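You operate a simulated robot arm through the tools that you are given. There is no shell and no other tool.

You are at the controls of a simulated robot arm. One attempt, no reset.

Task
Swap the stand's motor for the 180 rpm one and run it.
Fine: switch off and free the latch first; old motor into cup 2; lock the latch again. Set down upright: motor, what you pick out.

The check looks at the end state, three seconds after you hand in, the way a careful person would. Anything else that was tipped, shoved, dropped, spilled or broken makes it a failure.

Robot
A 6-joint arm with a two-finger gripper, fixed in place. Base frame: the origin is on the floor under the middle of its stand, x ahead of it, y to its left, z up. Lengths are in mm, angles in degrees, forces in N, time in s.
It reaches about 1572 mm from its shoulder. Its first joint turns from -166.0 to 166.0 degrees. Payload 2.45 kg.
The TCP is the grasp point between the finger pads, 20 mm short of the fingertips. In the tool frame z runs along the fingers and y along their closing line. The gripper opens to 140 mm; its body begins 168 mm behind the TCP.
Orientation is that of the tool frame in the base frame, as [roll, pitch, yaw] about the fixed x, y, z axes, in that order (R = Rz(yaw) Ry(pitch) Rx(roll)). With the fingers straight down and closing along the base's y, the tool's x points along the base's -x, its y along +y and its z along -z.

Tools
- The arm moves only by the tool play_rows. Its argument "increments" is a list of rows, each an object (a shift or turn left out is 0, a gripper value left out holds the last) with "slide": the shift along the base's x, y, z in mm, a list of three; "turn": the turn, a rotation vector about the base's x, y, z in degrees, a list of three; "fingers": the gripper command, from -1 (shut) to 1 (fully open), values between in proportion. In form: [{"slide": [x, y, z], "turn": [wx, wy, wz], "fingers": fingers}, ...]. A call has 1 to 20 rows; each row is the pose to reach, as a shift and turn from the pose commanded when the call began. Rows are played at 5 a second. More than 50 mm and 8.6 degrees between two rows, or a gripper value outside its range, and nothing of the call is played. Where a pose cannot be reached the arm comes as near as it can. A force on the tool above 40 N (or 10 N above the force at the start of the call, whichever is more), or a blocked arm, ends the call early, and 0.2 s more pass. The fingers move at their own pace (about 45 mm/s each) and stop on an object; they squeeze with about 27 N. The grip force told is the motor's: it shows also when the fingers shut on nothing. Time passes only in rows, and 0.2 s behind the last, so rows that repeat a pose let the fingers close. It gives the time, the measured TCP pose, the force on the tool (base axes), the opening and the grip force at its end, in the units of the frame above (readings bear some noise), with the torque about the TCP (base axes, N m) and any sound that the robot's microphone picked up, and new pictures: "views" is both (left out), scene, wrist or none.
- Cameras (640 x 400 px; columns grow to the right, rows downward): "scene" is fixed at [62.8, -512.9, 1483.4]; the picture's right is [0.22, -0.97, 0.00], its down [-0.27, -0.06, -0.96] and it looks along [0.94, 0.22, -0.27] (base axes); focal length 319 px, centre (320, 200). "wrist" rides on the gripper at [78, 11, -209] in the tool frame; the picture's right is [-0.14, 0.99, 0.00], its down [-0.92, -0.13, -0.37] and it looks along [-0.37, -0.05, 0.93] (tool axes); focal length 280 px, centre (320, 200). There is no depth. A picture from a camera that has moved, and an enlarged one, comes with that camera's place and axes in the base frame and with its lens. The place of the scene camera against the robot may be out by one fixed shift of up to 25 mm in any direction.
- close_up(camera, box): a new picture of the part [left, top, right, bottom] of that camera's present view, enlarged. The clock stands still meanwhile.
- hand_in(): hands the job in; it is judged then, once.

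Places have to be worked out from the pictures, the camera data and where the tool is seen. Open the gripper and draw the arm clear of the work before you hand the job in, unless the task says otherwise.

The tools are called as a command line: name --argument value ..., lists and objects as JSON in quotes. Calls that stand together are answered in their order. play_rows: Moves the arm, as the interface text tells. Its arguments: {"type":"object","properties":{"increments":{"type":"array","items":{"type":"object","properties":{"slide":{"type":"array","items":{"type":"number"}},"turn":{"type":"array","items":{"type":"number"}},"fingers":{"type":"number"}}}},"views":{"type":"string","enum":["both","scene","wrist","none"]}},"required":["increments"]} The other tools are called the same way: close_up (camera, box) takes an enlarged picture of a part of a camera's view; hand_in () hands the job in.

At the start:

```text
clock: 0.0
eef_pos: [599.3, -346.3, 1282.6]
tcp_rot: [-179.8, 0.0, -179.9]
force: [-0.3, 0.2, 0.2]
moment: [-0.03, -0.03, -0.02]
gripper_width: 139.9
grasp_force: 0.2
```

scene: 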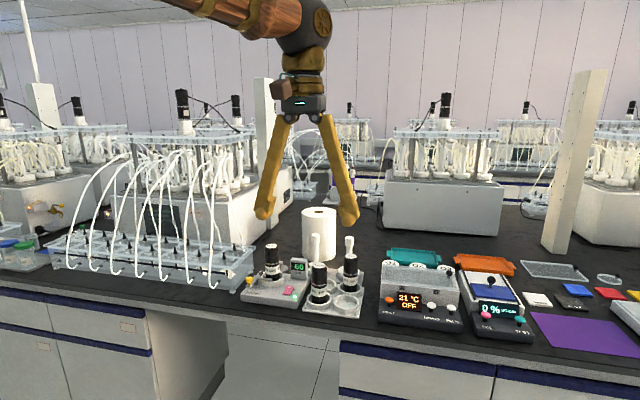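
wrist: 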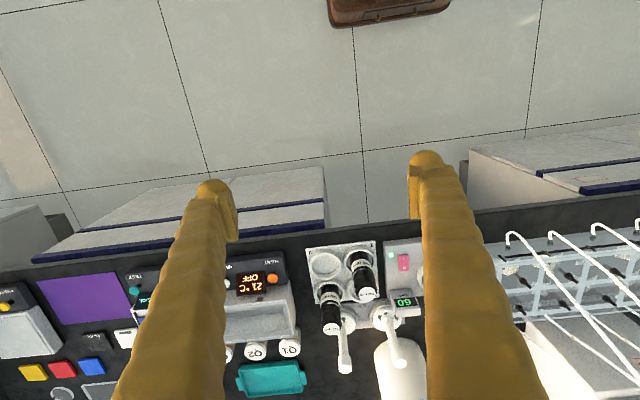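

I start by looking closely at the stand, the cups and the motors in both cameras.

close_up --camera "scene" --box '[230, 220, 380, 325]'

close_up --camera "wrist" --box '[290, 230, 450, 380]'

```text
3.81 times, centred on (305, 272) of scene
camera zoom: at [62.8, -512.9, 1483.4], right [0.22, -0.97, 0.0], down [-0.27, -0.06, -0.96], along [0.94, 0.22, -0.27], focal length 1214 px, centre (377, -76)
```

zoom: 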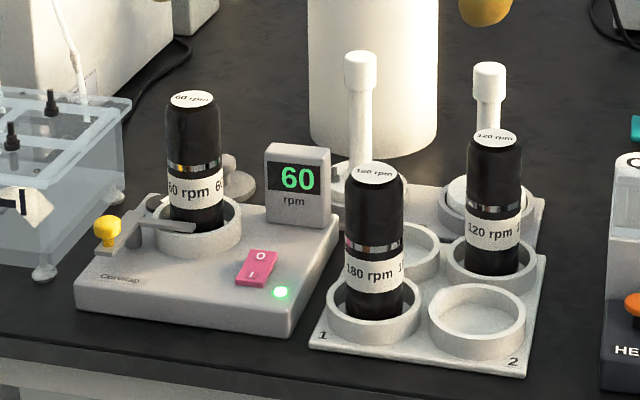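

```text
2.67 times, centred on (370, 305) of wrist
camera zoom: at [520.0, -334.7, 1492.4], right [0.14, 0.99, 0.0], down [0.92, -0.13, 0.37], along [0.37, -0.05, -0.93], focal length 748 px, centre (187, -80)
```

zoom: 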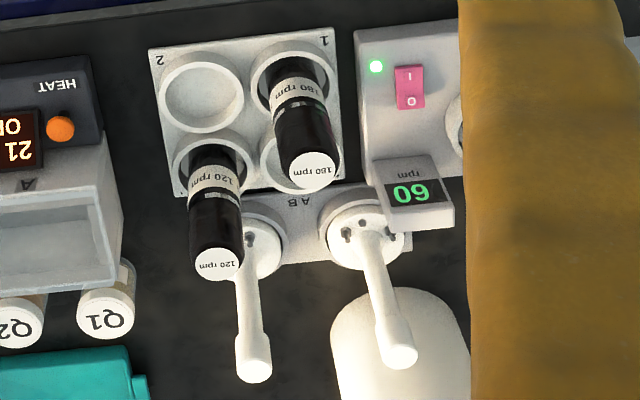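

The pictures show the 60 rpm motor in the stand, which is switched on with its green light lit. The 180 rpm motor is in cup 1, the 120 rpm motor is behind, and cup 2 at front right is empty. I move above the stand, staying high, for a better view.

play_rows --increments '[{"slide": [40, 20, -4]}, {"slide": [80, 40, -8]}, {"slide": [120, 60, -12]}, {"slide": [160, 80, -16]}, {"slide": [200, 100, -20]}, {"slide": [240, 120, -24]}, {"slide": [270, 140, -28]}, {"slide": [270, 140, -28]}]'

```text
clock: 1.8
eef_pos: [869.2, -204.1, 1255.3]
tcp_rot: [-180.0, 0.0, -179.9]
force: [-0.4, -0.1, -0.1]
moment: [0.02, 0.01, 0.02]
gripper_width: 140.1
grasp_force: 0.0
camera wrist: at [790.2, -193.9, 1464.9], right [0.14, 0.99, 0.0], down [0.92, -0.13, 0.37], along [0.37, -0.05, -0.93], focal length 280 px, centre (320, 200)
```

scene: 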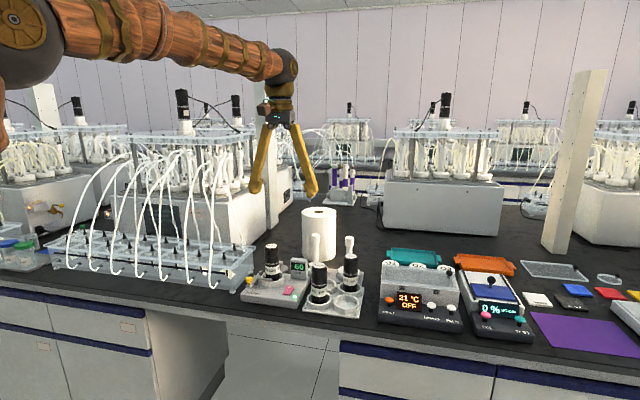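
wrist: 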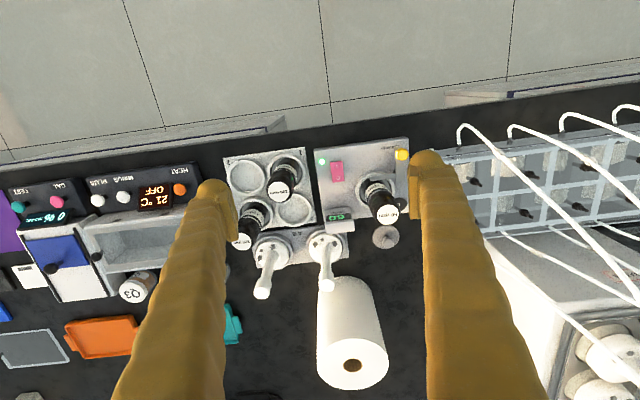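

close_up --camera "wrist" --box '[215, 120, 425, 260]'

close_up --camera "scene" --box '[235, 235, 315, 310]'

```text
2.86 times, centred on (320, 190) of wrist
camera zoom: at [790.2, -193.9, 1464.9], right [0.14, 0.99, 0.0], down [0.92, -0.13, 0.37], along [0.37, -0.05, -0.93], focal length 801 px, centre (320, 229)
```

zoom: 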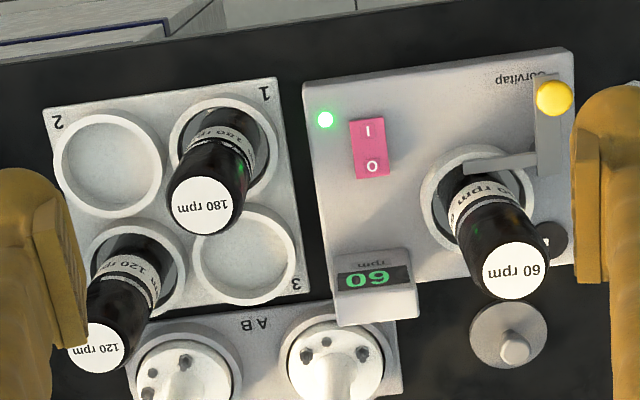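

```text
5.33 times, centred on (275, 272) of scene
camera zoom: at [62.8, -512.9, 1483.4], right [0.22, -0.97, 0.0], down [-0.27, -0.06, -0.96], along [0.94, 0.22, -0.27], focal length 1700 px, centre (560, -187)
```

zoom: 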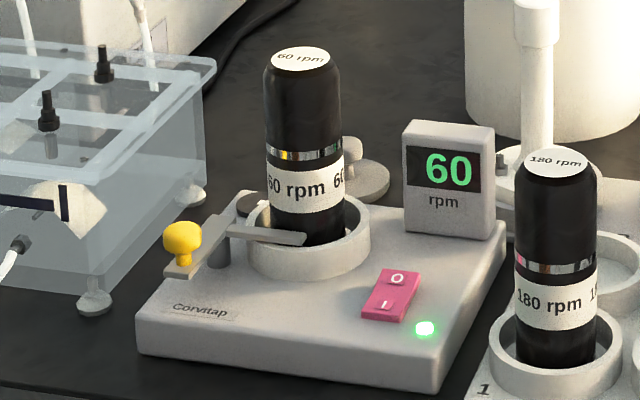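

The latch is an L-shaped lever with a yellow knob and an arm lying over the socket rim. I put the 180 rpm motor's top near (950, -288, 1002) and the knob near (925, -59, 950). I move closer to the stand to see the latch pivot.

play_rows --increments '[{"slide": [15, 30, -20]}, {"slide": [30, 60, -45]}, {"slide": [45, 85, -75]}, {"slide": [55, 95, -105]}, {"slide": [55, 95, -105]}]'

```text
clock: 3.0
eef_pos: [925.2, -108.6, 1149.4]
tcp_rot: [-179.9, 0.0, -179.9]
force: [0.0, 0.4, -0.1]
moment: [0.04, -0.04, -0.01]
gripper_width: 140.2
grasp_force: 0.2
camera wrist: at [845.1, -99.1, 1359.2], right [0.14, 0.99, 0.0], down [0.92, -0.13, 0.37], along [0.37, -0.05, -0.93], focal length 280 px, centre (320, 200)
```

scene: 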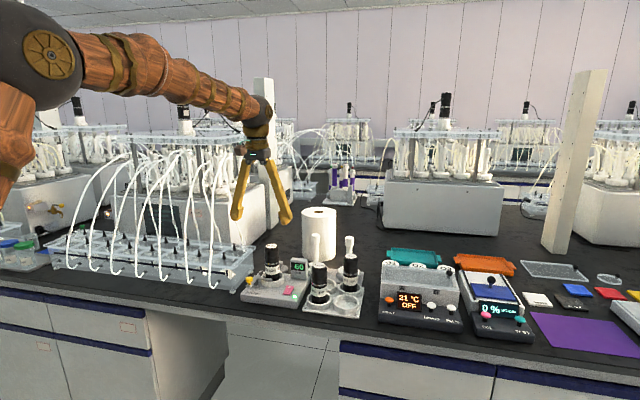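
wrist: 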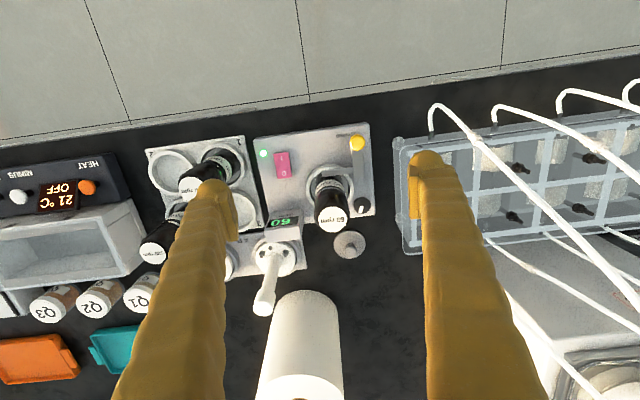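

close_up --camera "wrist" --box '[250, 115, 390, 265]'

close_up --camera "wrist" --box '[140, 115, 310, 265]'

```text
2.67 times, centred on (320, 190) of wrist
camera zoom: at [845.1, -99.1, 1359.2], right [0.14, 0.99, 0.0], down [0.92, -0.13, 0.37], along [0.37, -0.05, -0.93], focal length 748 px, centre (320, 227)
```

zoom: 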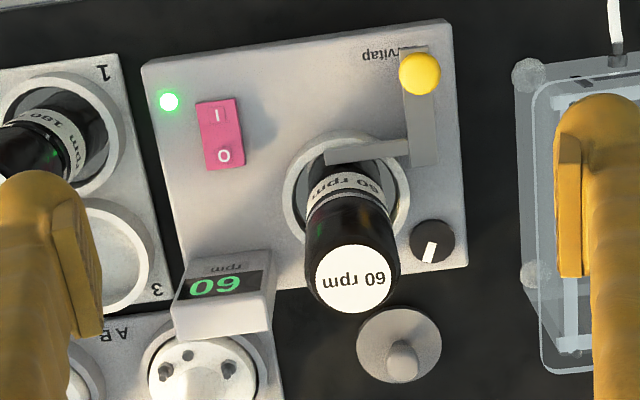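

```text
2.67 times, centred on (225, 190) of wrist
camera zoom: at [845.1, -99.1, 1359.2], right [0.14, 0.99, 0.0], down [0.92, -0.13, 0.37], along [0.37, -0.05, -0.93], focal length 748 px, centre (573, 227)
```

zoom: 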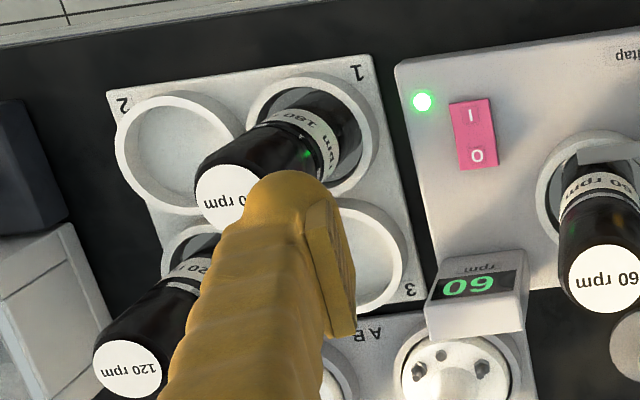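

The stand has a ring socket, a black dial to leave alone, and a pink rocker with O on the far side and I on the near side. The latch looks to pivot at the corner of its L. I close the gripper in free air to see how big the closed fingertips are.

play_rows --increments '[{"slide": [0, -20, 0], "fingers": -1}, {"slide": [0, -40, 0]}, {"slide": [0, -60, 0]}, {"slide": [0, -70, 0]}, {"slide": [0, -70, 0]}, {"slide": [0, -70, 0]}, {"slide": [0, -70, 0]}, {"slide": [0, -70, 0]}, {"slide": [0, -70, 0]}]'

```text
clock: 5.0
eef_pos: [925.2, -179.7, 1150.0]
tcp_rot: [-179.8, -0.1, -180.0]
force: [0.0, 0.3, 0.0]
moment: [-0.01, 0.0, 0.0]
gripper_width: 0.0
grasp_force: 27.0
camera wrist: at [845.1, -169.7, 1359.6], right [0.14, 0.99, 0.0], down [0.92, -0.13, 0.37], along [0.37, -0.05, -0.93], focal length 280 px, centre (320, 200)
```

scene: 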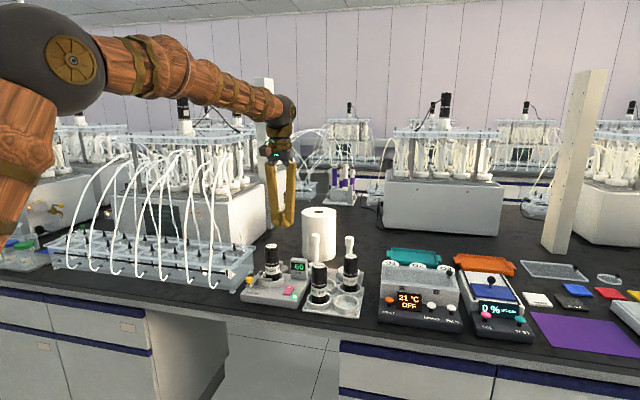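
wrist: 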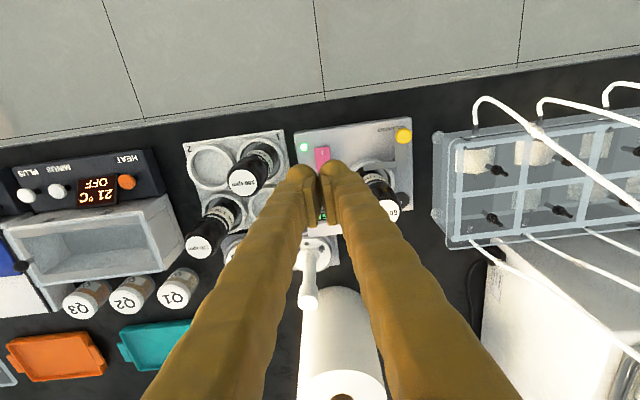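

close_up --camera "wrist" --box '[240, 110, 420, 240]'

close_up --camera "scene" --box '[230, 150, 330, 310]'

```text
3.08 times, centred on (330, 175) of wrist
camera zoom: at [845.1, -169.7, 1359.6], right [0.14, 0.99, 0.0], down [0.92, -0.13, 0.37], along [0.37, -0.05, -0.93], focal length 863 px, centre (289, 277)
```

zoom: 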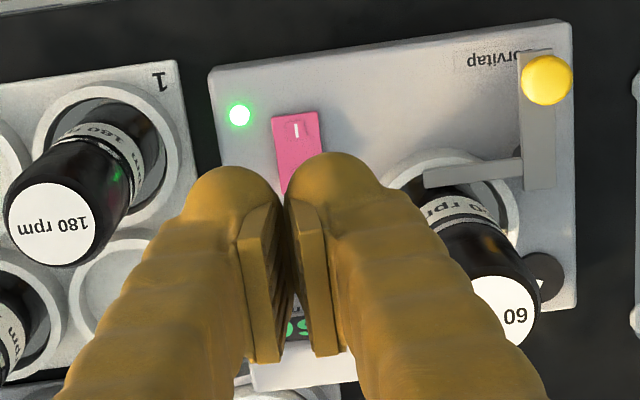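

```text
2.50 times, centred on (280, 230) of scene
camera zoom: at [62.8, -512.9, 1483.4], right [0.22, -0.97, 0.0], down [-0.27, -0.06, -0.96], along [0.94, 0.22, -0.27], focal length 797 px, centre (420, 125)
```

zoom: 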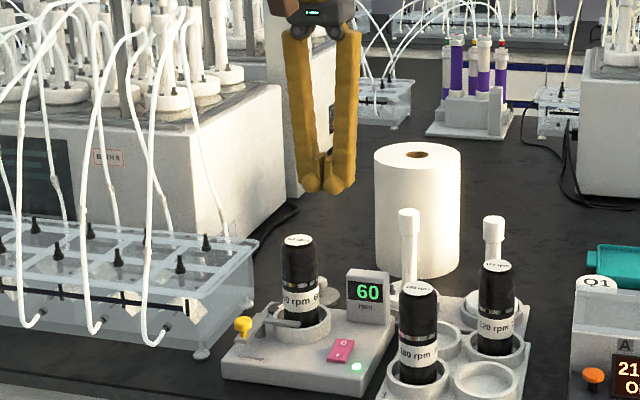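

The closed tips together span about 53 mm in y. The rocker runs from x≈938 to 982 at y≈-180, with O at the far end. I move the +y fingertip over the O half and stop just above it.

play_rows --increments '[{"slide": [17, -4, -30]}, {"slide": [34, -8, -60]}, {"slide": [51, -12, -95]}, {"slide": [51, -12, -130]}, {"slide": [51, -12, -165]}, {"slide": [51, -12, -190]}, {"slide": [51, -12, -205]}, {"slide": [51, -12, -205]}]'

```text
clock: 6.8
eef_pos: [975.7, -193.0, 946.3]
tcp_rot: [-179.9, 0.0, -180.0]
force: [0.5, -0.2, -0.4]
moment: [-0.01, 0.01, 0.0]
gripper_width: 0.0
grasp_force: 26.5
camera wrist: at [895.8, -182.0, 1154.5], right [0.14, 0.99, 0.0], down [0.92, -0.13, 0.37], along [0.37, -0.05, -0.93], focal length 280 px, centre (320, 200)
```

scene: 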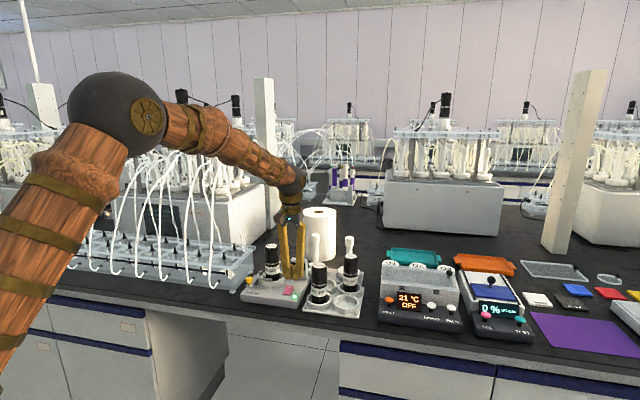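
wrist: 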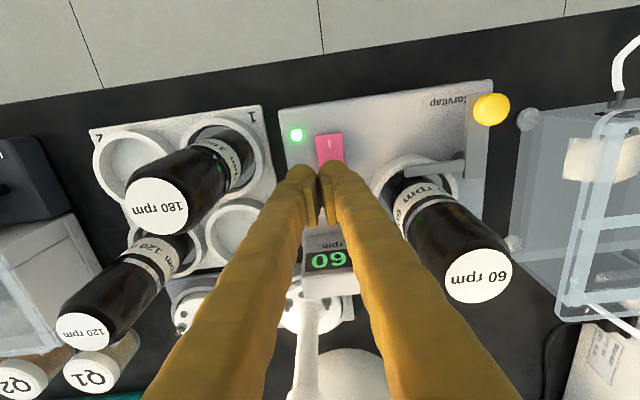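

close_up --camera "scene" --box '[235, 220, 345, 310]'

close_up --camera "wrist" --box '[260, 80, 420, 240]'

```text
4.44 times, centred on (290, 265) of scene
camera zoom: at [62.8, -512.9, 1483.4], right [0.22, -0.97, 0.0], down [-0.27, -0.06, -0.96], along [0.94, 0.22, -0.27], focal length 1416 px, centre (453, -89)
```

zoom: 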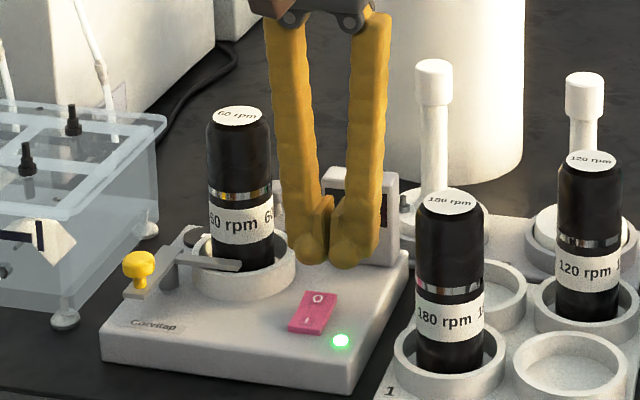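

```text
2.50 times, centred on (340, 160) of wrist
camera zoom: at [895.8, -182.0, 1154.5], right [0.14, 0.99, 0.0], down [0.92, -0.13, 0.37], along [0.37, -0.05, -0.93], focal length 701 px, centre (270, 300)
```

zoom: 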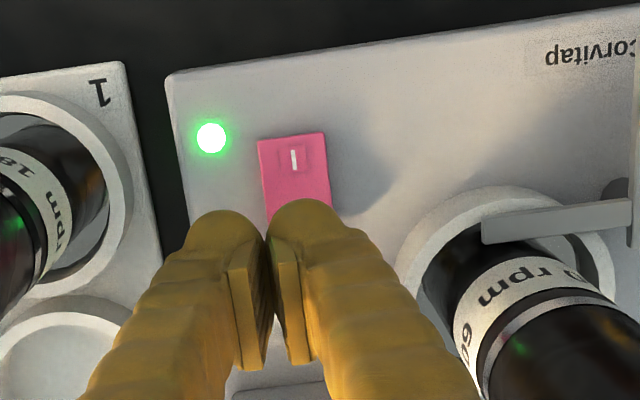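

The +y fingertip lines up with the O half of the rocker. I lower in small steps, expecting contact at about 20–28 mm down.

play_rows --increments '[{"slide": [0, 0, -8]}, {"slide": [0, 0, -14]}, {"slide": [0, 0, -18]}, {"slide": [0, 0, -20]}, {"slide": [0, 0, -22]}, {"slide": [0, 0, -24]}, {"slide": [0, 0, -26]}]'

```text
clock: 8.4
eef_pos: [973.9, -191.8, 918.4]
tcp_rot: [-179.9, 0.0, -180.0]
force: [0.1, 0.0, 0.9]
moment: [0.01, 0.0, 0.01]
gripper_width: 0.1
grasp_force: 27.0
camera wrist: at [895.9, -181.5, 1128.3], right [0.14, 0.99, 0.0], down [0.92, -0.13, 0.37], along [0.37, -0.05, -0.93], focal length 280 px, centre (320, 200)
```

scene: 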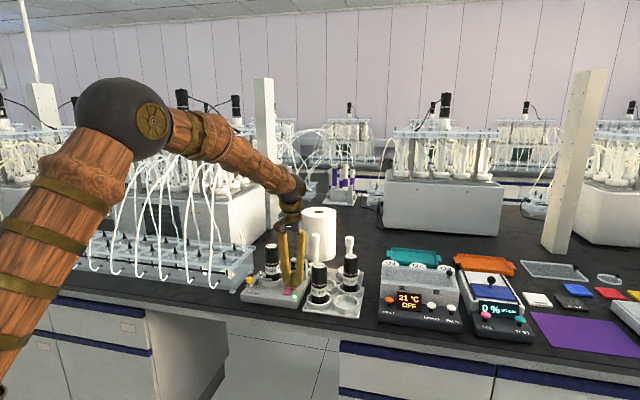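
wrist: 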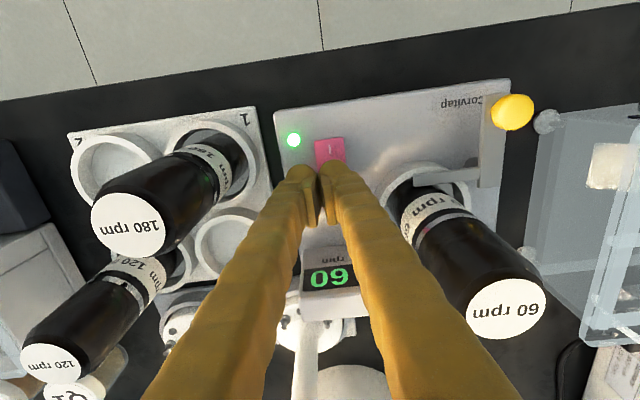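

The TCP is at z=918 with almost no force yet. I press down a few more millimetres and watch the force and the light.

play_rows --increments '[{"slide": [0, 0, -2]}, {"slide": [0, 0, -3]}, {"slide": [0, 0, -4]}, {"slide": [0, 0, -5]}, {"slide": [0, 0, -6]}, {"slide": [0, 0, -7]}, {"slide": [0, 0, -8]}]'

```text
clock: 10.0
eef_pos: [975.7, -192.6, 911.4]
tcp_rot: [-180.0, 0.0, -180.0]
force: [1.4, 0.5, 0.0]
moment: [0.01, 0.03, -0.02]
gripper_width: 0.0
grasp_force: 27.4
camera wrist: at [895.8, -181.5, 1120.2], right [0.14, 0.99, 0.0], down [0.92, -0.13, 0.37], along [0.37, -0.05, -0.93], focal length 280 px, centre (320, 200)
```

scene: 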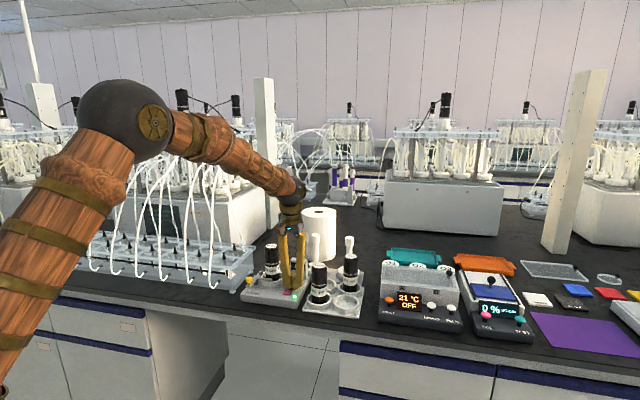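
wrist: 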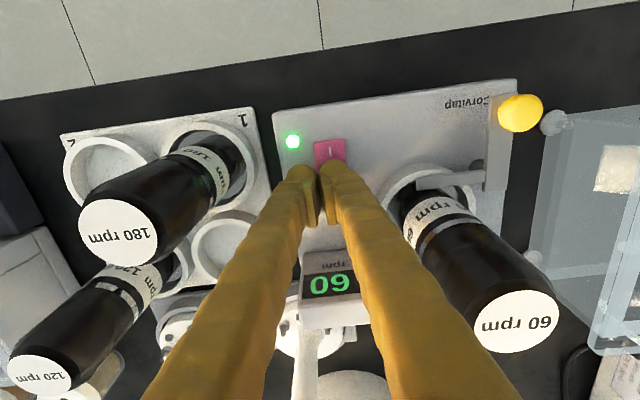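

close_up --camera "scene" --box '[255, 255, 325, 310]'

close_up --camera "wrist" --box '[270, 110, 390, 230]'

```text
7.27 times, centred on (290, 282) of scene
camera zoom: at [62.8, -512.9, 1483.4], right [0.22, -0.97, 0.0], down [-0.27, -0.06, -0.96], along [0.94, 0.22, -0.27], focal length 2318 px, centre (538, -400)
```

zoom: 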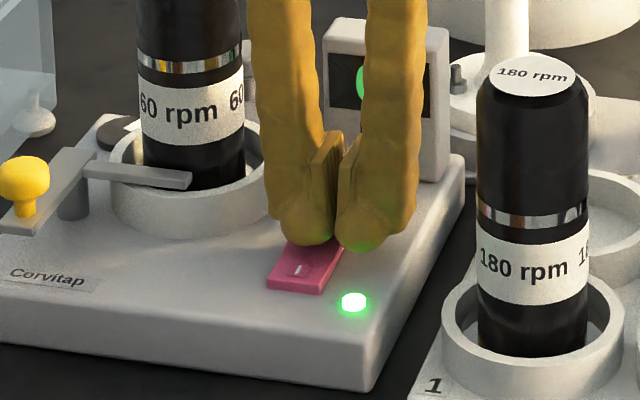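

```text
3.33 times, centred on (330, 170) of wrist
camera zoom: at [895.8, -181.5, 1120.2], right [0.14, 0.99, 0.0], down [0.92, -0.13, 0.37], along [0.37, -0.05, -0.93], focal length 935 px, centre (287, 300)
```

zoom: 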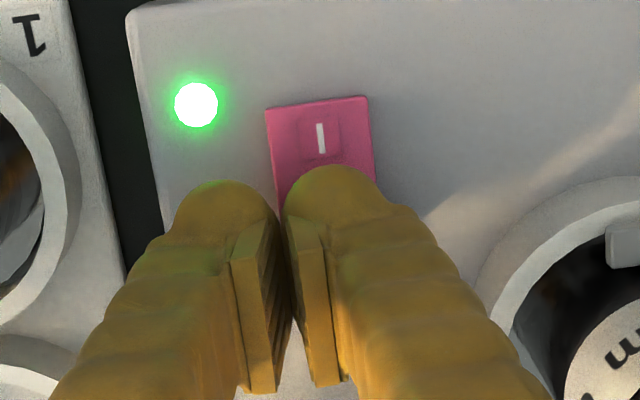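

There is no contact yet, so the rocker is lower than I judged. I carry on down in small steps.

play_rows --increments '[{"slide": [0, 0, -2]}, {"slide": [0, 0, -3]}, {"slide": [0, 0, -4]}, {"slide": [0, 0, -5]}, {"slide": [0, 0, -6]}, {"slide": [0, 0, -7]}, {"slide": [0, 0, -8]}]'

```text
clock: 11.4
eef_pos: [975.5, -193.6, 908.0]
tcp_rot: [-179.8, 0.3, -180.0]
force: [-0.3, 0.1, 6.6]
moment: [0.09, 0.1, 0.07]
gripper_width: 0.0
grasp_force: 27.4
stopped in row 6: the force on the tool passed its limit at 43 N (the readings are from after the stop); the commanded pose is now the measured one
camera wrist: at [895.9, -181.7, 1116.6], right [0.14, 0.99, 0.0], down [0.92, -0.13, 0.37], along [0.37, -0.05, -0.93], focal length 280 px, centre (320, 200)
```

scene: 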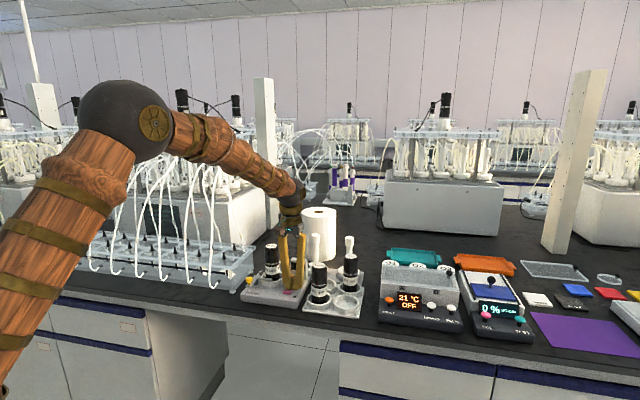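
wrist: 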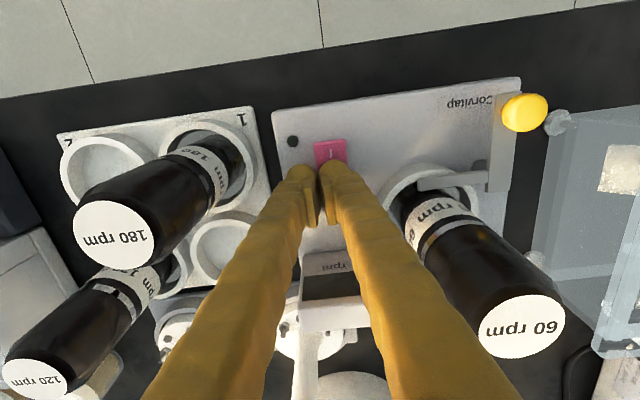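

The press worked: the light and the display are both off. I raise clear and move to the near side of the latch knob, which I put at about (930, -53, 928), to push it away from the motor.

play_rows --increments '[{"slide": [0, 0, 20]}, {"slide": [0, 0, 60]}, {"slide": [0, 0, 105]}, {"slide": [-5, 15, 150]}, {"slide": [-25, 50, 165]}, {"slide": [-47, 88, 165]}, {"slide": [-47, 88, 130]}, {"slide": [-47, 88, 90]}, {"slide": [-47, 88, 55]}, {"slide": [-47, 88, 55]}]'

```text
clock: 13.6
eef_pos: [929.0, -104.6, 961.8]
tcp_rot: [-179.9, 0.3, -180.0]
force: [0.2, 0.4, 1.1]
moment: [-0.01, 0.04, -0.01]
gripper_width: 0.0
grasp_force: 26.9
camera wrist: at [849.3, -93.0, 1170.7], right [0.14, 0.99, 0.0], down [0.92, -0.13, 0.37], along [0.37, -0.05, -0.93], focal length 280 px, centre (320, 200)
```

scene: 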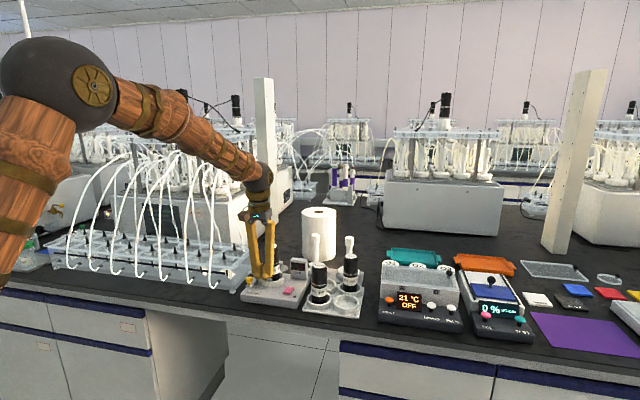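
wrist: 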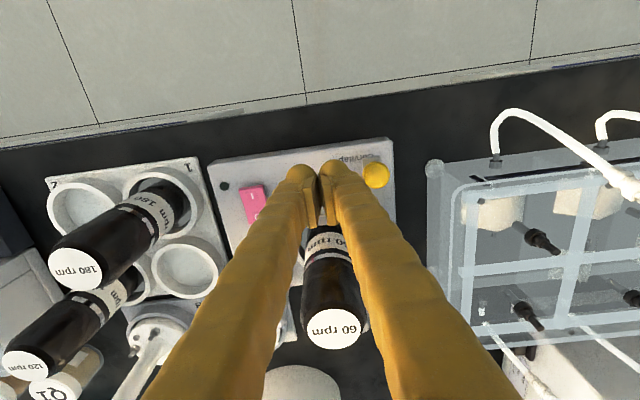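

close_up --camera "scene" --box '[225, 235, 315, 310]'

close_up --camera "wrist" --box '[290, 130, 450, 260]'

```text
5.33 times, centred on (270, 272) of scene
camera zoom: at [62.8, -512.9, 1483.4], right [0.22, -0.97, 0.0], down [-0.27, -0.06, -0.96], along [0.94, 0.22, -0.27], focal length 1700 px, centre (587, -187)
```

zoom: 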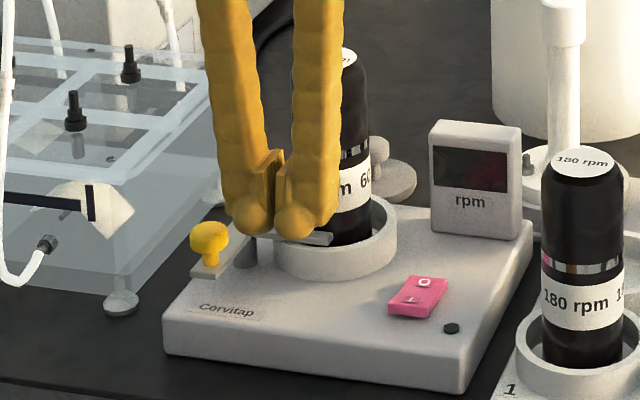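

```text
3.08 times, centred on (370, 195) of wrist
camera zoom: at [849.3, -93.0, 1170.7], right [0.14, 0.99, 0.0], down [0.92, -0.13, 0.37], along [0.37, -0.05, -0.93], focal length 863 px, centre (166, 215)
```

zoom: 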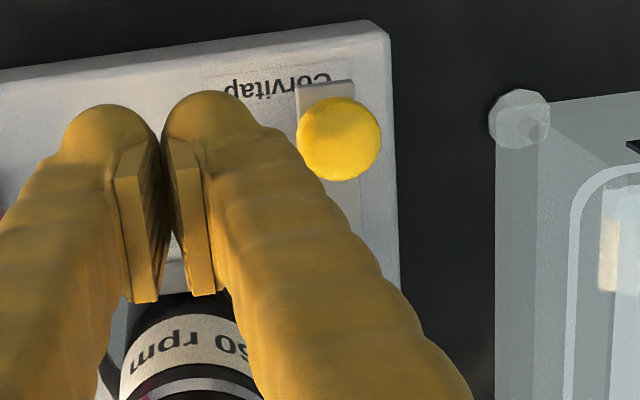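

The knob is about 9 mm from the +y finger's outer face, and the rack's wall is at y≈+10, which leaves room for about 60° of swing. I lower the tips beside the knob and push it gently toward +y.

play_rows --increments '[{"slide": [0, 0, -15]}, {"slide": [0, 0, -33]}, {"slide": [0, 4, -33]}, {"slide": [0, 9, -33]}, {"slide": [0, 14, -33]}, {"slide": [1, 19, -33]}, {"slide": [2, 24, -33]}]'

```text
clock: 15.2
eef_pos: [931.5, -80.3, 928.1]
tcp_rot: [-179.8, 0.2, -180.0]
force: [-0.3, -0.4, 0.3]
moment: [0.0, 0.02, 0.02]
gripper_width: 0.1
grasp_force: 27.0
camera wrist: at [851.1, -69.2, 1137.9], right [0.14, 0.99, 0.0], down [0.92, -0.13, 0.37], along [0.37, -0.05, -0.93], focal length 280 px, centre (320, 200)
```

scene: 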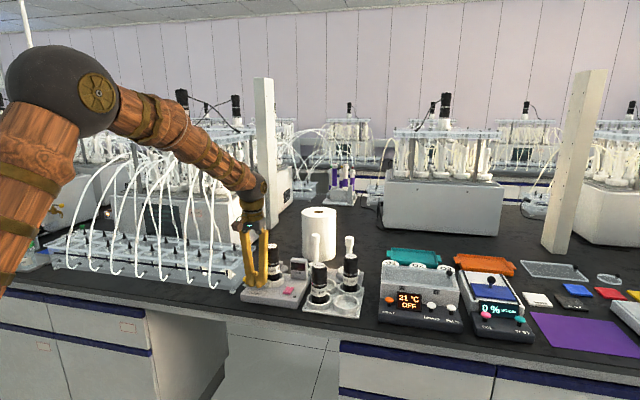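
wrist: 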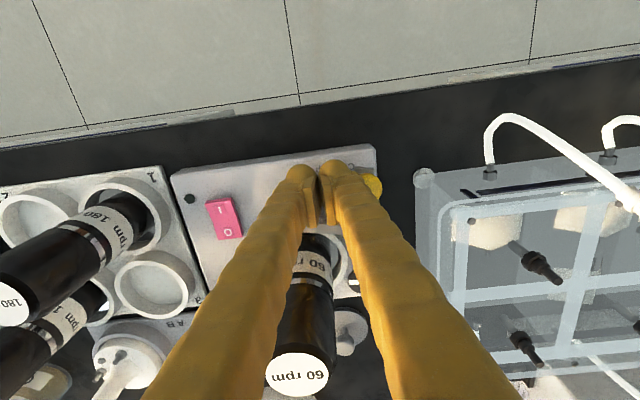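

close_up --camera "scene" --box '[225, 235, 315, 310]'

close_up --camera "wrist" --box '[290, 130, 450, 260]'

```text
5.33 times, centred on (270, 272) of scene
camera zoom: at [62.8, -512.9, 1483.4], right [0.22, -0.97, 0.0], down [-0.27, -0.06, -0.96], along [0.94, 0.22, -0.27], focal length 1700 px, centre (587, -187)
```

zoom: 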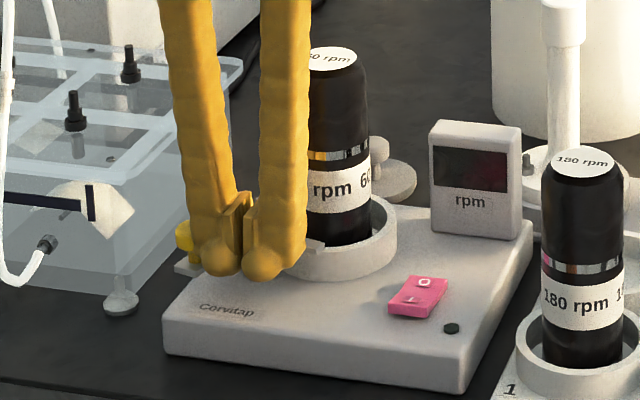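

```text
3.08 times, centred on (370, 195) of wrist
camera zoom: at [851.1, -69.2, 1137.9], right [0.14, 0.99, 0.0], down [0.92, -0.13, 0.37], along [0.37, -0.05, -0.93], focal length 863 px, centre (166, 215)
```

zoom: 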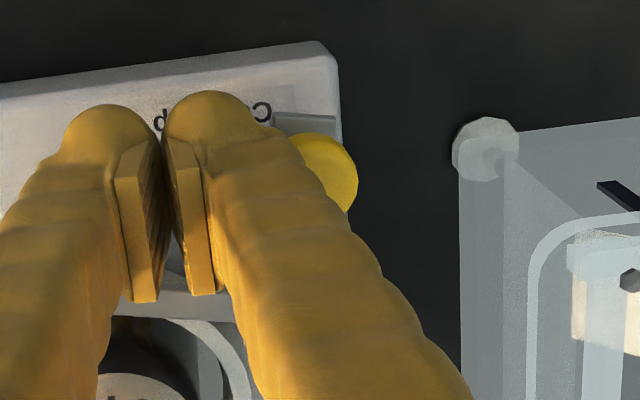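

The lever swings freely: the knob has moved about 12 mm and the arm is coming forward off the ring, with almost no force. I keep pushing along the arc.

play_rows --increments '[{"slide": [2, 5, 0]}, {"slide": [4, 10, 0]}, {"slide": [6, 15, 0]}, {"slide": [8, 20, 0]}, {"slide": [10, 24, 0]}, {"slide": [12, 28, 0]}]'

```text
clock: 16.6
eef_pos: [942.4, -54.3, 928.0]
tcp_rot: [-179.8, 0.1, -179.9]
force: [-12.0, -22.8, 3.1]
moment: [-0.05, 0.11, 0.24]
gripper_width: 0.0
grasp_force: 26.5
camera wrist: at [862.4, -43.1, 1137.9], right [0.14, 0.99, 0.0], down [0.92, -0.13, 0.37], along [0.37, -0.05, -0.93], focal length 280 px, centre (320, 200)
```

scene: 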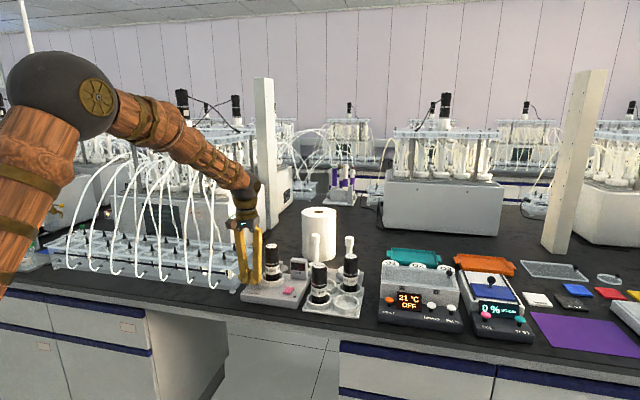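
wrist: 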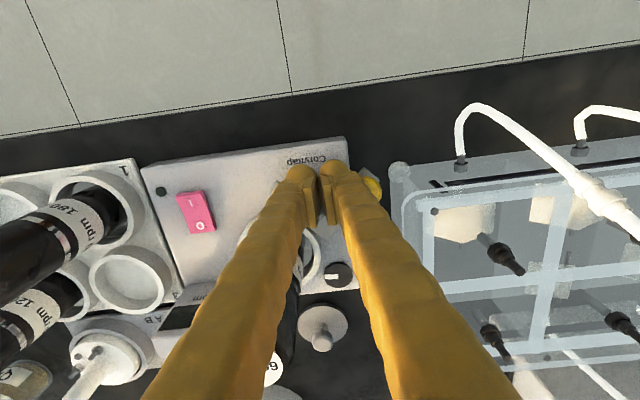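

The force has risen to about 25 N, so either the latch has reached a stop or the contact has changed. I check it up close.

close_up --camera "scene" --box '[215, 235, 305, 310]'

close_up --camera "wrist" --box '[270, 130, 430, 260]'

```text
5.33 times, centred on (260, 272) of scene
camera zoom: at [62.8, -512.9, 1483.4], right [0.22, -0.97, 0.0], down [-0.27, -0.06, -0.96], along [0.94, 0.22, -0.27], focal length 1700 px, centre (640, -187)
```

zoom: 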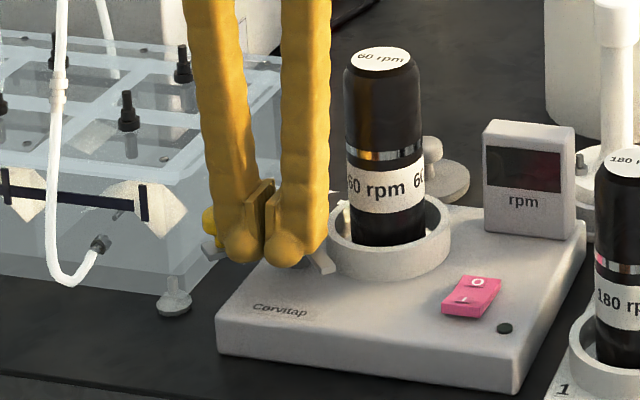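

```text
3.08 times, centred on (350, 195) of wrist
camera zoom: at [862.4, -43.1, 1137.9], right [0.14, 0.99, 0.0], down [0.92, -0.13, 0.37], along [0.37, -0.05, -0.93], focal length 863 px, centre (228, 215)
```

zoom: 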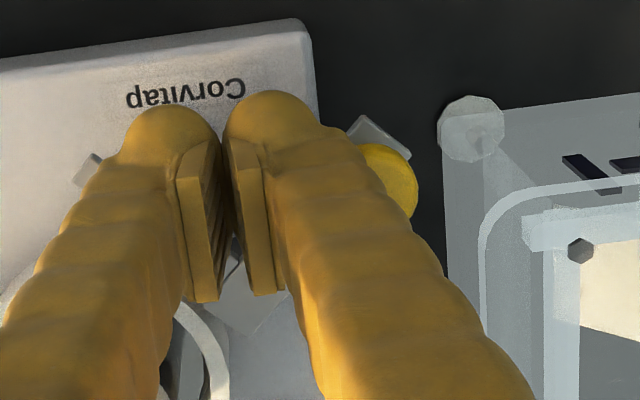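

The lever has turned about 45°, and my fingers are now wedged inside its L corner, touching both bar and arm. I back off slightly, raise the tips so only the knob cap is touched, and push a little further.

play_rows --increments '[{"slide": [-4, -5, 0]}, {"slide": [-6, -6, 6]}, {"slide": [-6, -6, 11]}, {"slide": [-6, -2, 11]}, {"slide": [-5, 2, 11]}, {"slide": [-4, 5, 11]}, {"slide": [-3, 8, 11]}]'

```text
clock: 17.9
eef_pos: [936.9, -52.4, 938.8]
tcp_rot: [-179.7, 0.1, 179.8]
force: [-4.0, -11.5, 3.7]
moment: [-0.04, 0.03, 0.02]
gripper_width: 0.0
grasp_force: 26.6
stopped in row 6: the force on the tool passed its limit at 46 N (the readings are from after the stop); the commanded pose is now the measured one
camera wrist: at [857.8, -41.5, 1149.2], right [0.14, 0.99, 0.0], down [0.92, -0.13, 0.37], along [0.37, -0.06, -0.93], focal length 280 px, centre (320, 200)
```

scene: 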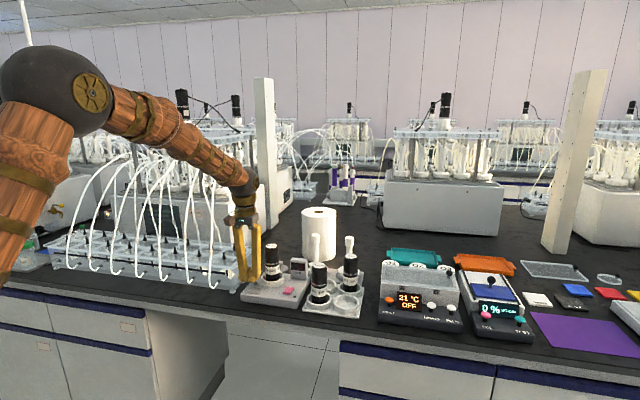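
wrist: 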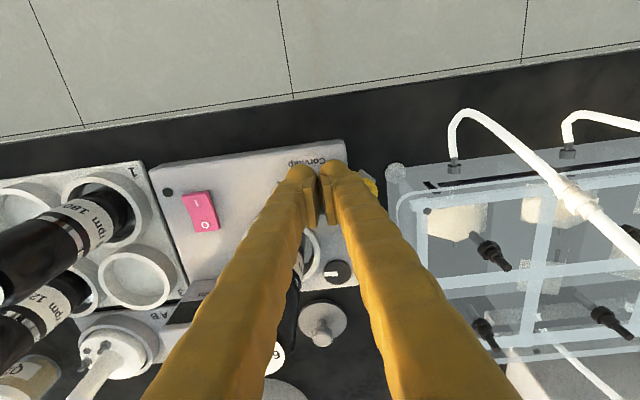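

It resists at the same place again, which looks like the latch's end stop at about 45°. I back away, rise, and check the latch and whether the stand has stayed put.

play_rows --increments '[{"slide": [-5, -8, 0]}, {"slide": [-8, -12, 10]}, {"slide": [-8, -12, 40]}, {"slide": [-8, -12, 85]}, {"slide": [-8, -12, 130]}, {"slide": [-8, -30, 175]}, {"slide": [-8, -50, 211], "fingers": 0.3}, {"slide": [-8, -50, 211]}]'

```text
clock: 19.8
eef_pos: [929.4, -103.1, 1152.0]
tcp_rot: [-179.9, 0.1, 180.0]
force: [0.0, -0.1, 1.4]
moment: [-0.02, 0.02, 0.0]
gripper_width: 51.9
grasp_force: 0.1
camera wrist: at [849.1, -91.0, 1360.7], right [0.14, 0.99, 0.0], down [0.92, -0.13, 0.37], along [0.37, -0.05, -0.93], focal length 280 px, centre (320, 200)
```

scene: 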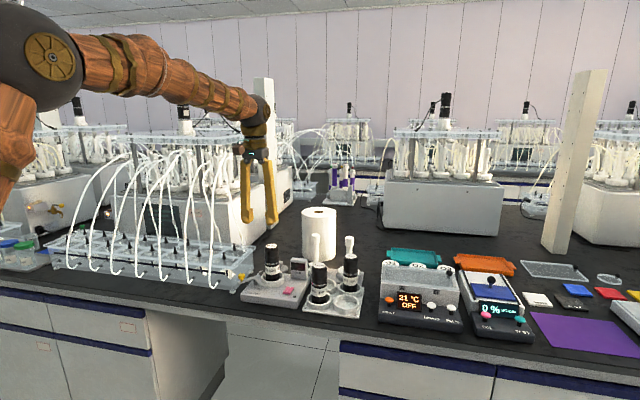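
wrist: 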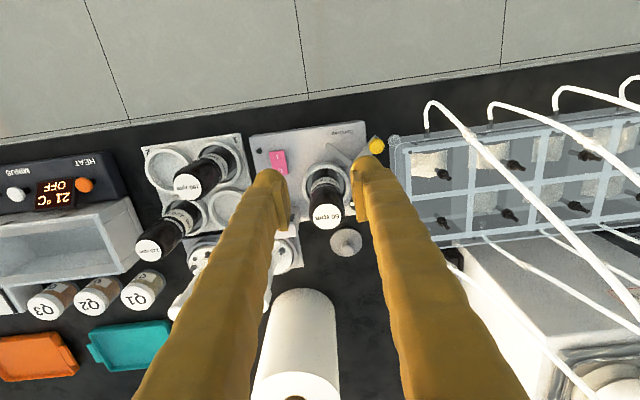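

close_up --camera "scene" --box '[230, 235, 320, 310]'

close_up --camera "wrist" --box '[240, 110, 410, 260]'

```text
5.33 times, centred on (275, 272) of scene
camera zoom: at [62.8, -512.9, 1483.4], right [0.22, -0.97, 0.0], down [-0.27, -0.06, -0.96], along [0.94, 0.22, -0.27], focal length 1700 px, centre (560, -187)
```

zoom: 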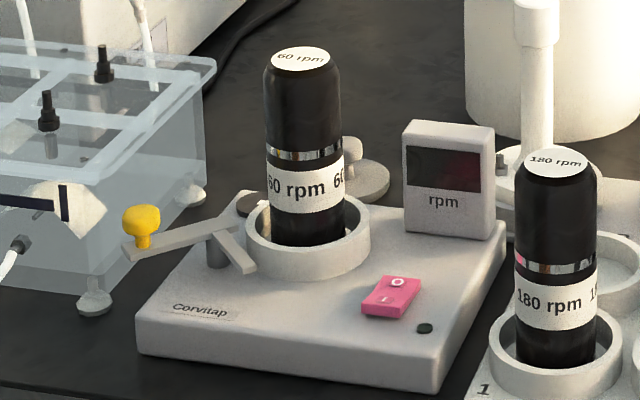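

```text
2.67 times, centred on (325, 185) of wrist
camera zoom: at [849.1, -91.0, 1360.7], right [0.14, 0.99, 0.0], down [0.92, -0.13, 0.37], along [0.37, -0.05, -0.93], focal length 748 px, centre (307, 240)
```

zoom: 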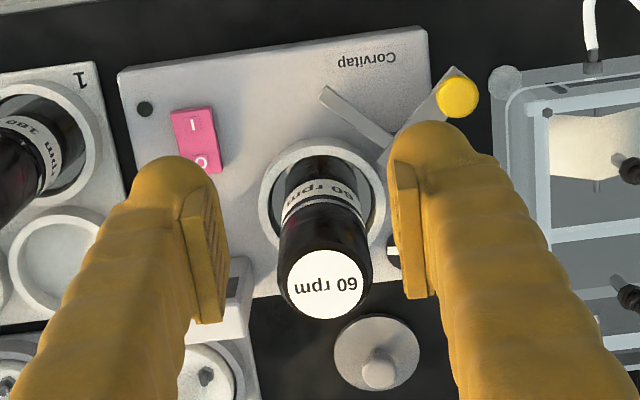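

The stand has not moved, and the latch is open with its arm clear of the ring. From several views I put the old motor at about (1009, -105) with its top at z≈1019. I move above it to check that it sits centred between the fingers.

play_rows --increments '[{"slide": [27, -1, -10], "fingers": 0.3}, {"slide": [54, -2, -25]}, {"slide": [79, -2, -45]}, {"slide": [79, -2, -70]}, {"slide": [79, -2, -70]}]'

```text
clock: 20.9
eef_pos: [1007.2, -105.1, 1080.3]
tcp_rot: [-179.8, 0.1, -180.0]
force: [0.5, 0.5, 0.3]
moment: [-0.04, -0.02, -0.01]
gripper_width: 90.9
grasp_force: 0.1
camera wrist: at [928.1, -93.1, 1289.4], right [0.14, 0.99, 0.0], down [0.92, -0.13, 0.37], along [0.37, -0.06, -0.93], focal length 280 px, centre (320, 200)
```

scene: 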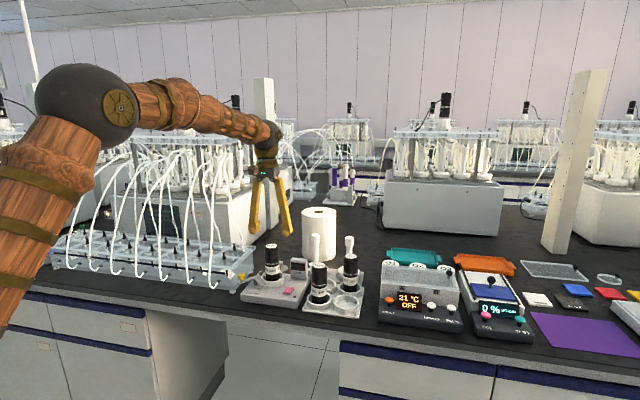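
wrist: 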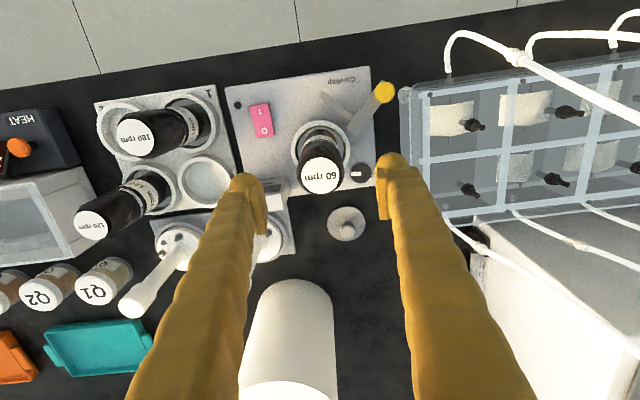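

The motor's top projects to about (1007, -104), right between the pads. I go straight down to z≈980 and close on it.

play_rows --increments "[{\"slide\": [1, 0, -30]}, {\"slide\": [1, 0, -60]}, {\"slide\": [1, 0, -85]}, {\"slide\": [1, 0, -98]}, {\"slide\": [1, 0, -100]}, {\"slide\": [1, 0, -100]}], \"views\": \"both\"}"

```text
refused: the rows could not be read
```

That call was malformed. I repeat the same descent with a clean row list.

play_rows --increments '[{"slide": [1, 0, -30]}, {"slide": [1, 0, -60]}, {"slide": [1, 0, -85]}, {"slide": [1, 0, -98]}, {"slide": [1, 0, -100]}, {"slide": [1, 0, -100]}]' --views "both"

```text
clock: 22.4
eef_pos: [1009.8, -104.3, 981.5]
tcp_rot: [-179.8, 0.0, 180.0]
force: [0.8, -0.8, -0.1]
moment: [0.01, 0.01, 0.04]
gripper_width: 91.2
grasp_force: 0.1
camera wrist: at [930.0, -92.9, 1189.9], right [0.14, 0.99, 0.0], down [0.92, -0.13, 0.37], along [0.37, -0.06, -0.93], focal length 280 px, centre (320, 200)
```

scene: 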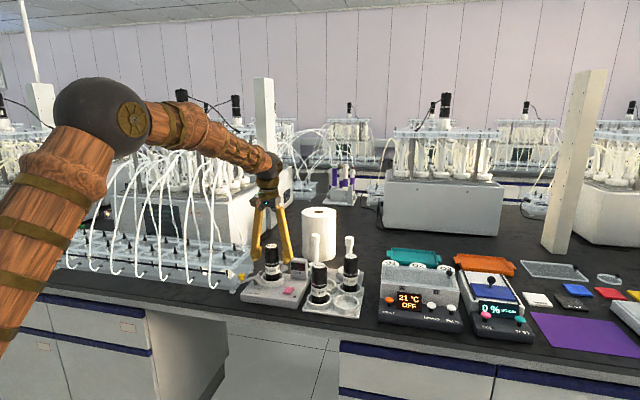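
wrist: 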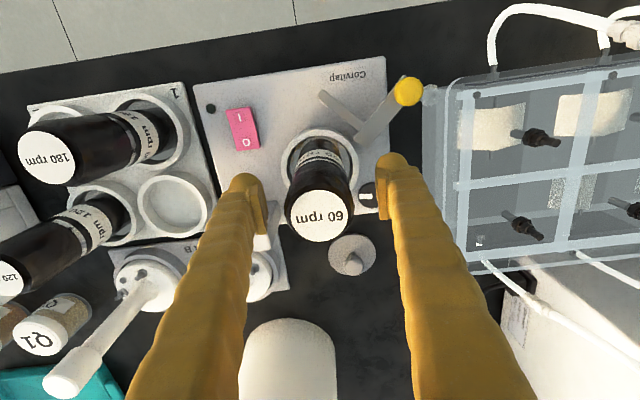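

The motor's top is now at about (1010, -105), centred between the pads. I close the gripper and check the grip.

play_rows --increments '[{"fingers": -1}, {"fingers": -1}, {"fingers": -1}, {"fingers": -1}, {"fingers": -1}, {"fingers": -1}]' --views "both"

```text
clock: 23.8
eef_pos: [1009.8, -104.7, 979.2]
tcp_rot: [-179.8, 0.1, -180.0]
force: [1.2, -0.8, 0.9]
moment: [-0.03, -0.01, 0.01]
gripper_width: 50.2
grasp_force: 26.6
camera wrist: at [929.9, -93.0, 1190.1], right [0.14, 0.99, 0.0], down [0.92, -0.13, 0.37], along [0.37, -0.06, -0.93], focal length 280 px, centre (320, 200)
```

scene: 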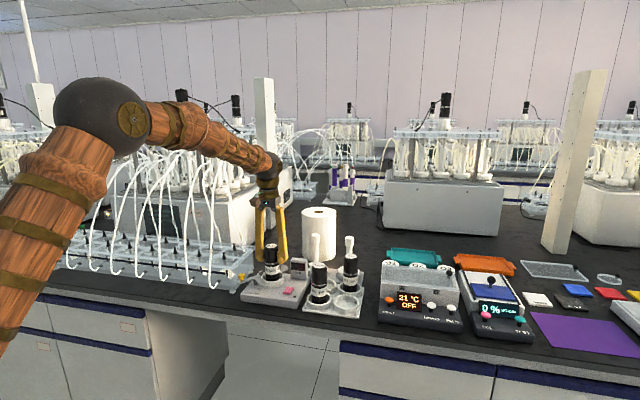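
wrist: 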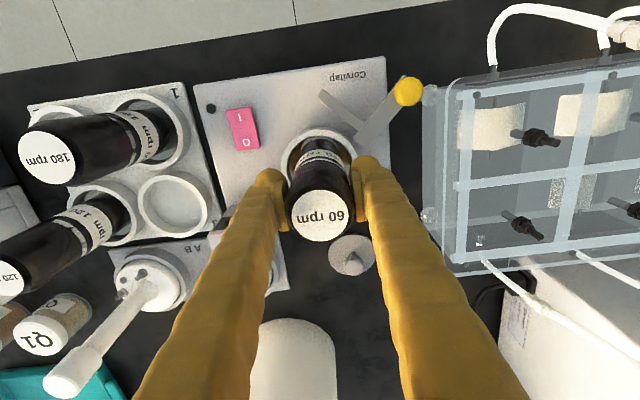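

The gripper holds the motor at 50 mm width. I lift slowly and straight up, watching for resistance.

play_rows --increments '[{"slide": [0, 0, 3]}, {"slide": [0, 0, 8]}, {"slide": [0, 0, 15]}, {"slide": [0, 0, 25]}, {"slide": [0, 0, 35]}, {"slide": [0, 0, 45]}, {"slide": [0, 0, 45]}]' --views "both"

```text
clock: 25.4
eef_pos: [1010.6, -106.9, 1026.0]
tcp_rot: [-179.8, 0.1, -180.0]
force: [-0.5, 0.2, -4.0]
moment: [-0.02, -0.03, 0.02]
gripper_width: 50.1
grasp_force: 27.3
camera wrist: at [930.4, -93.4, 1235.2], right [0.14, 0.99, 0.0], down [0.92, -0.13, 0.37], along [0.37, -0.06, -0.93], focal length 280 px, centre (320, 200)
```

scene: 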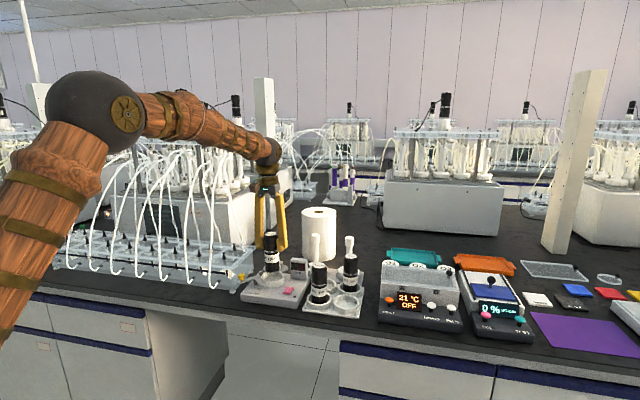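
wrist: 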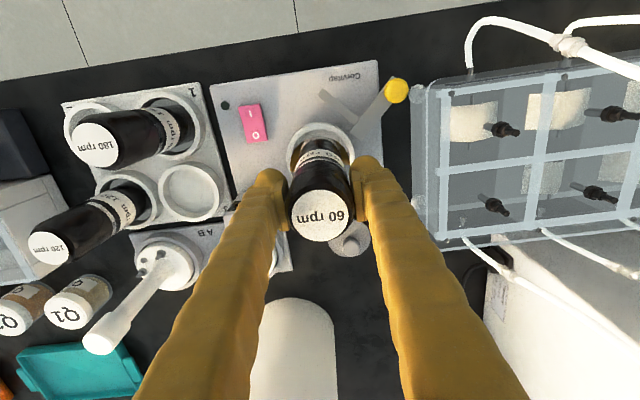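

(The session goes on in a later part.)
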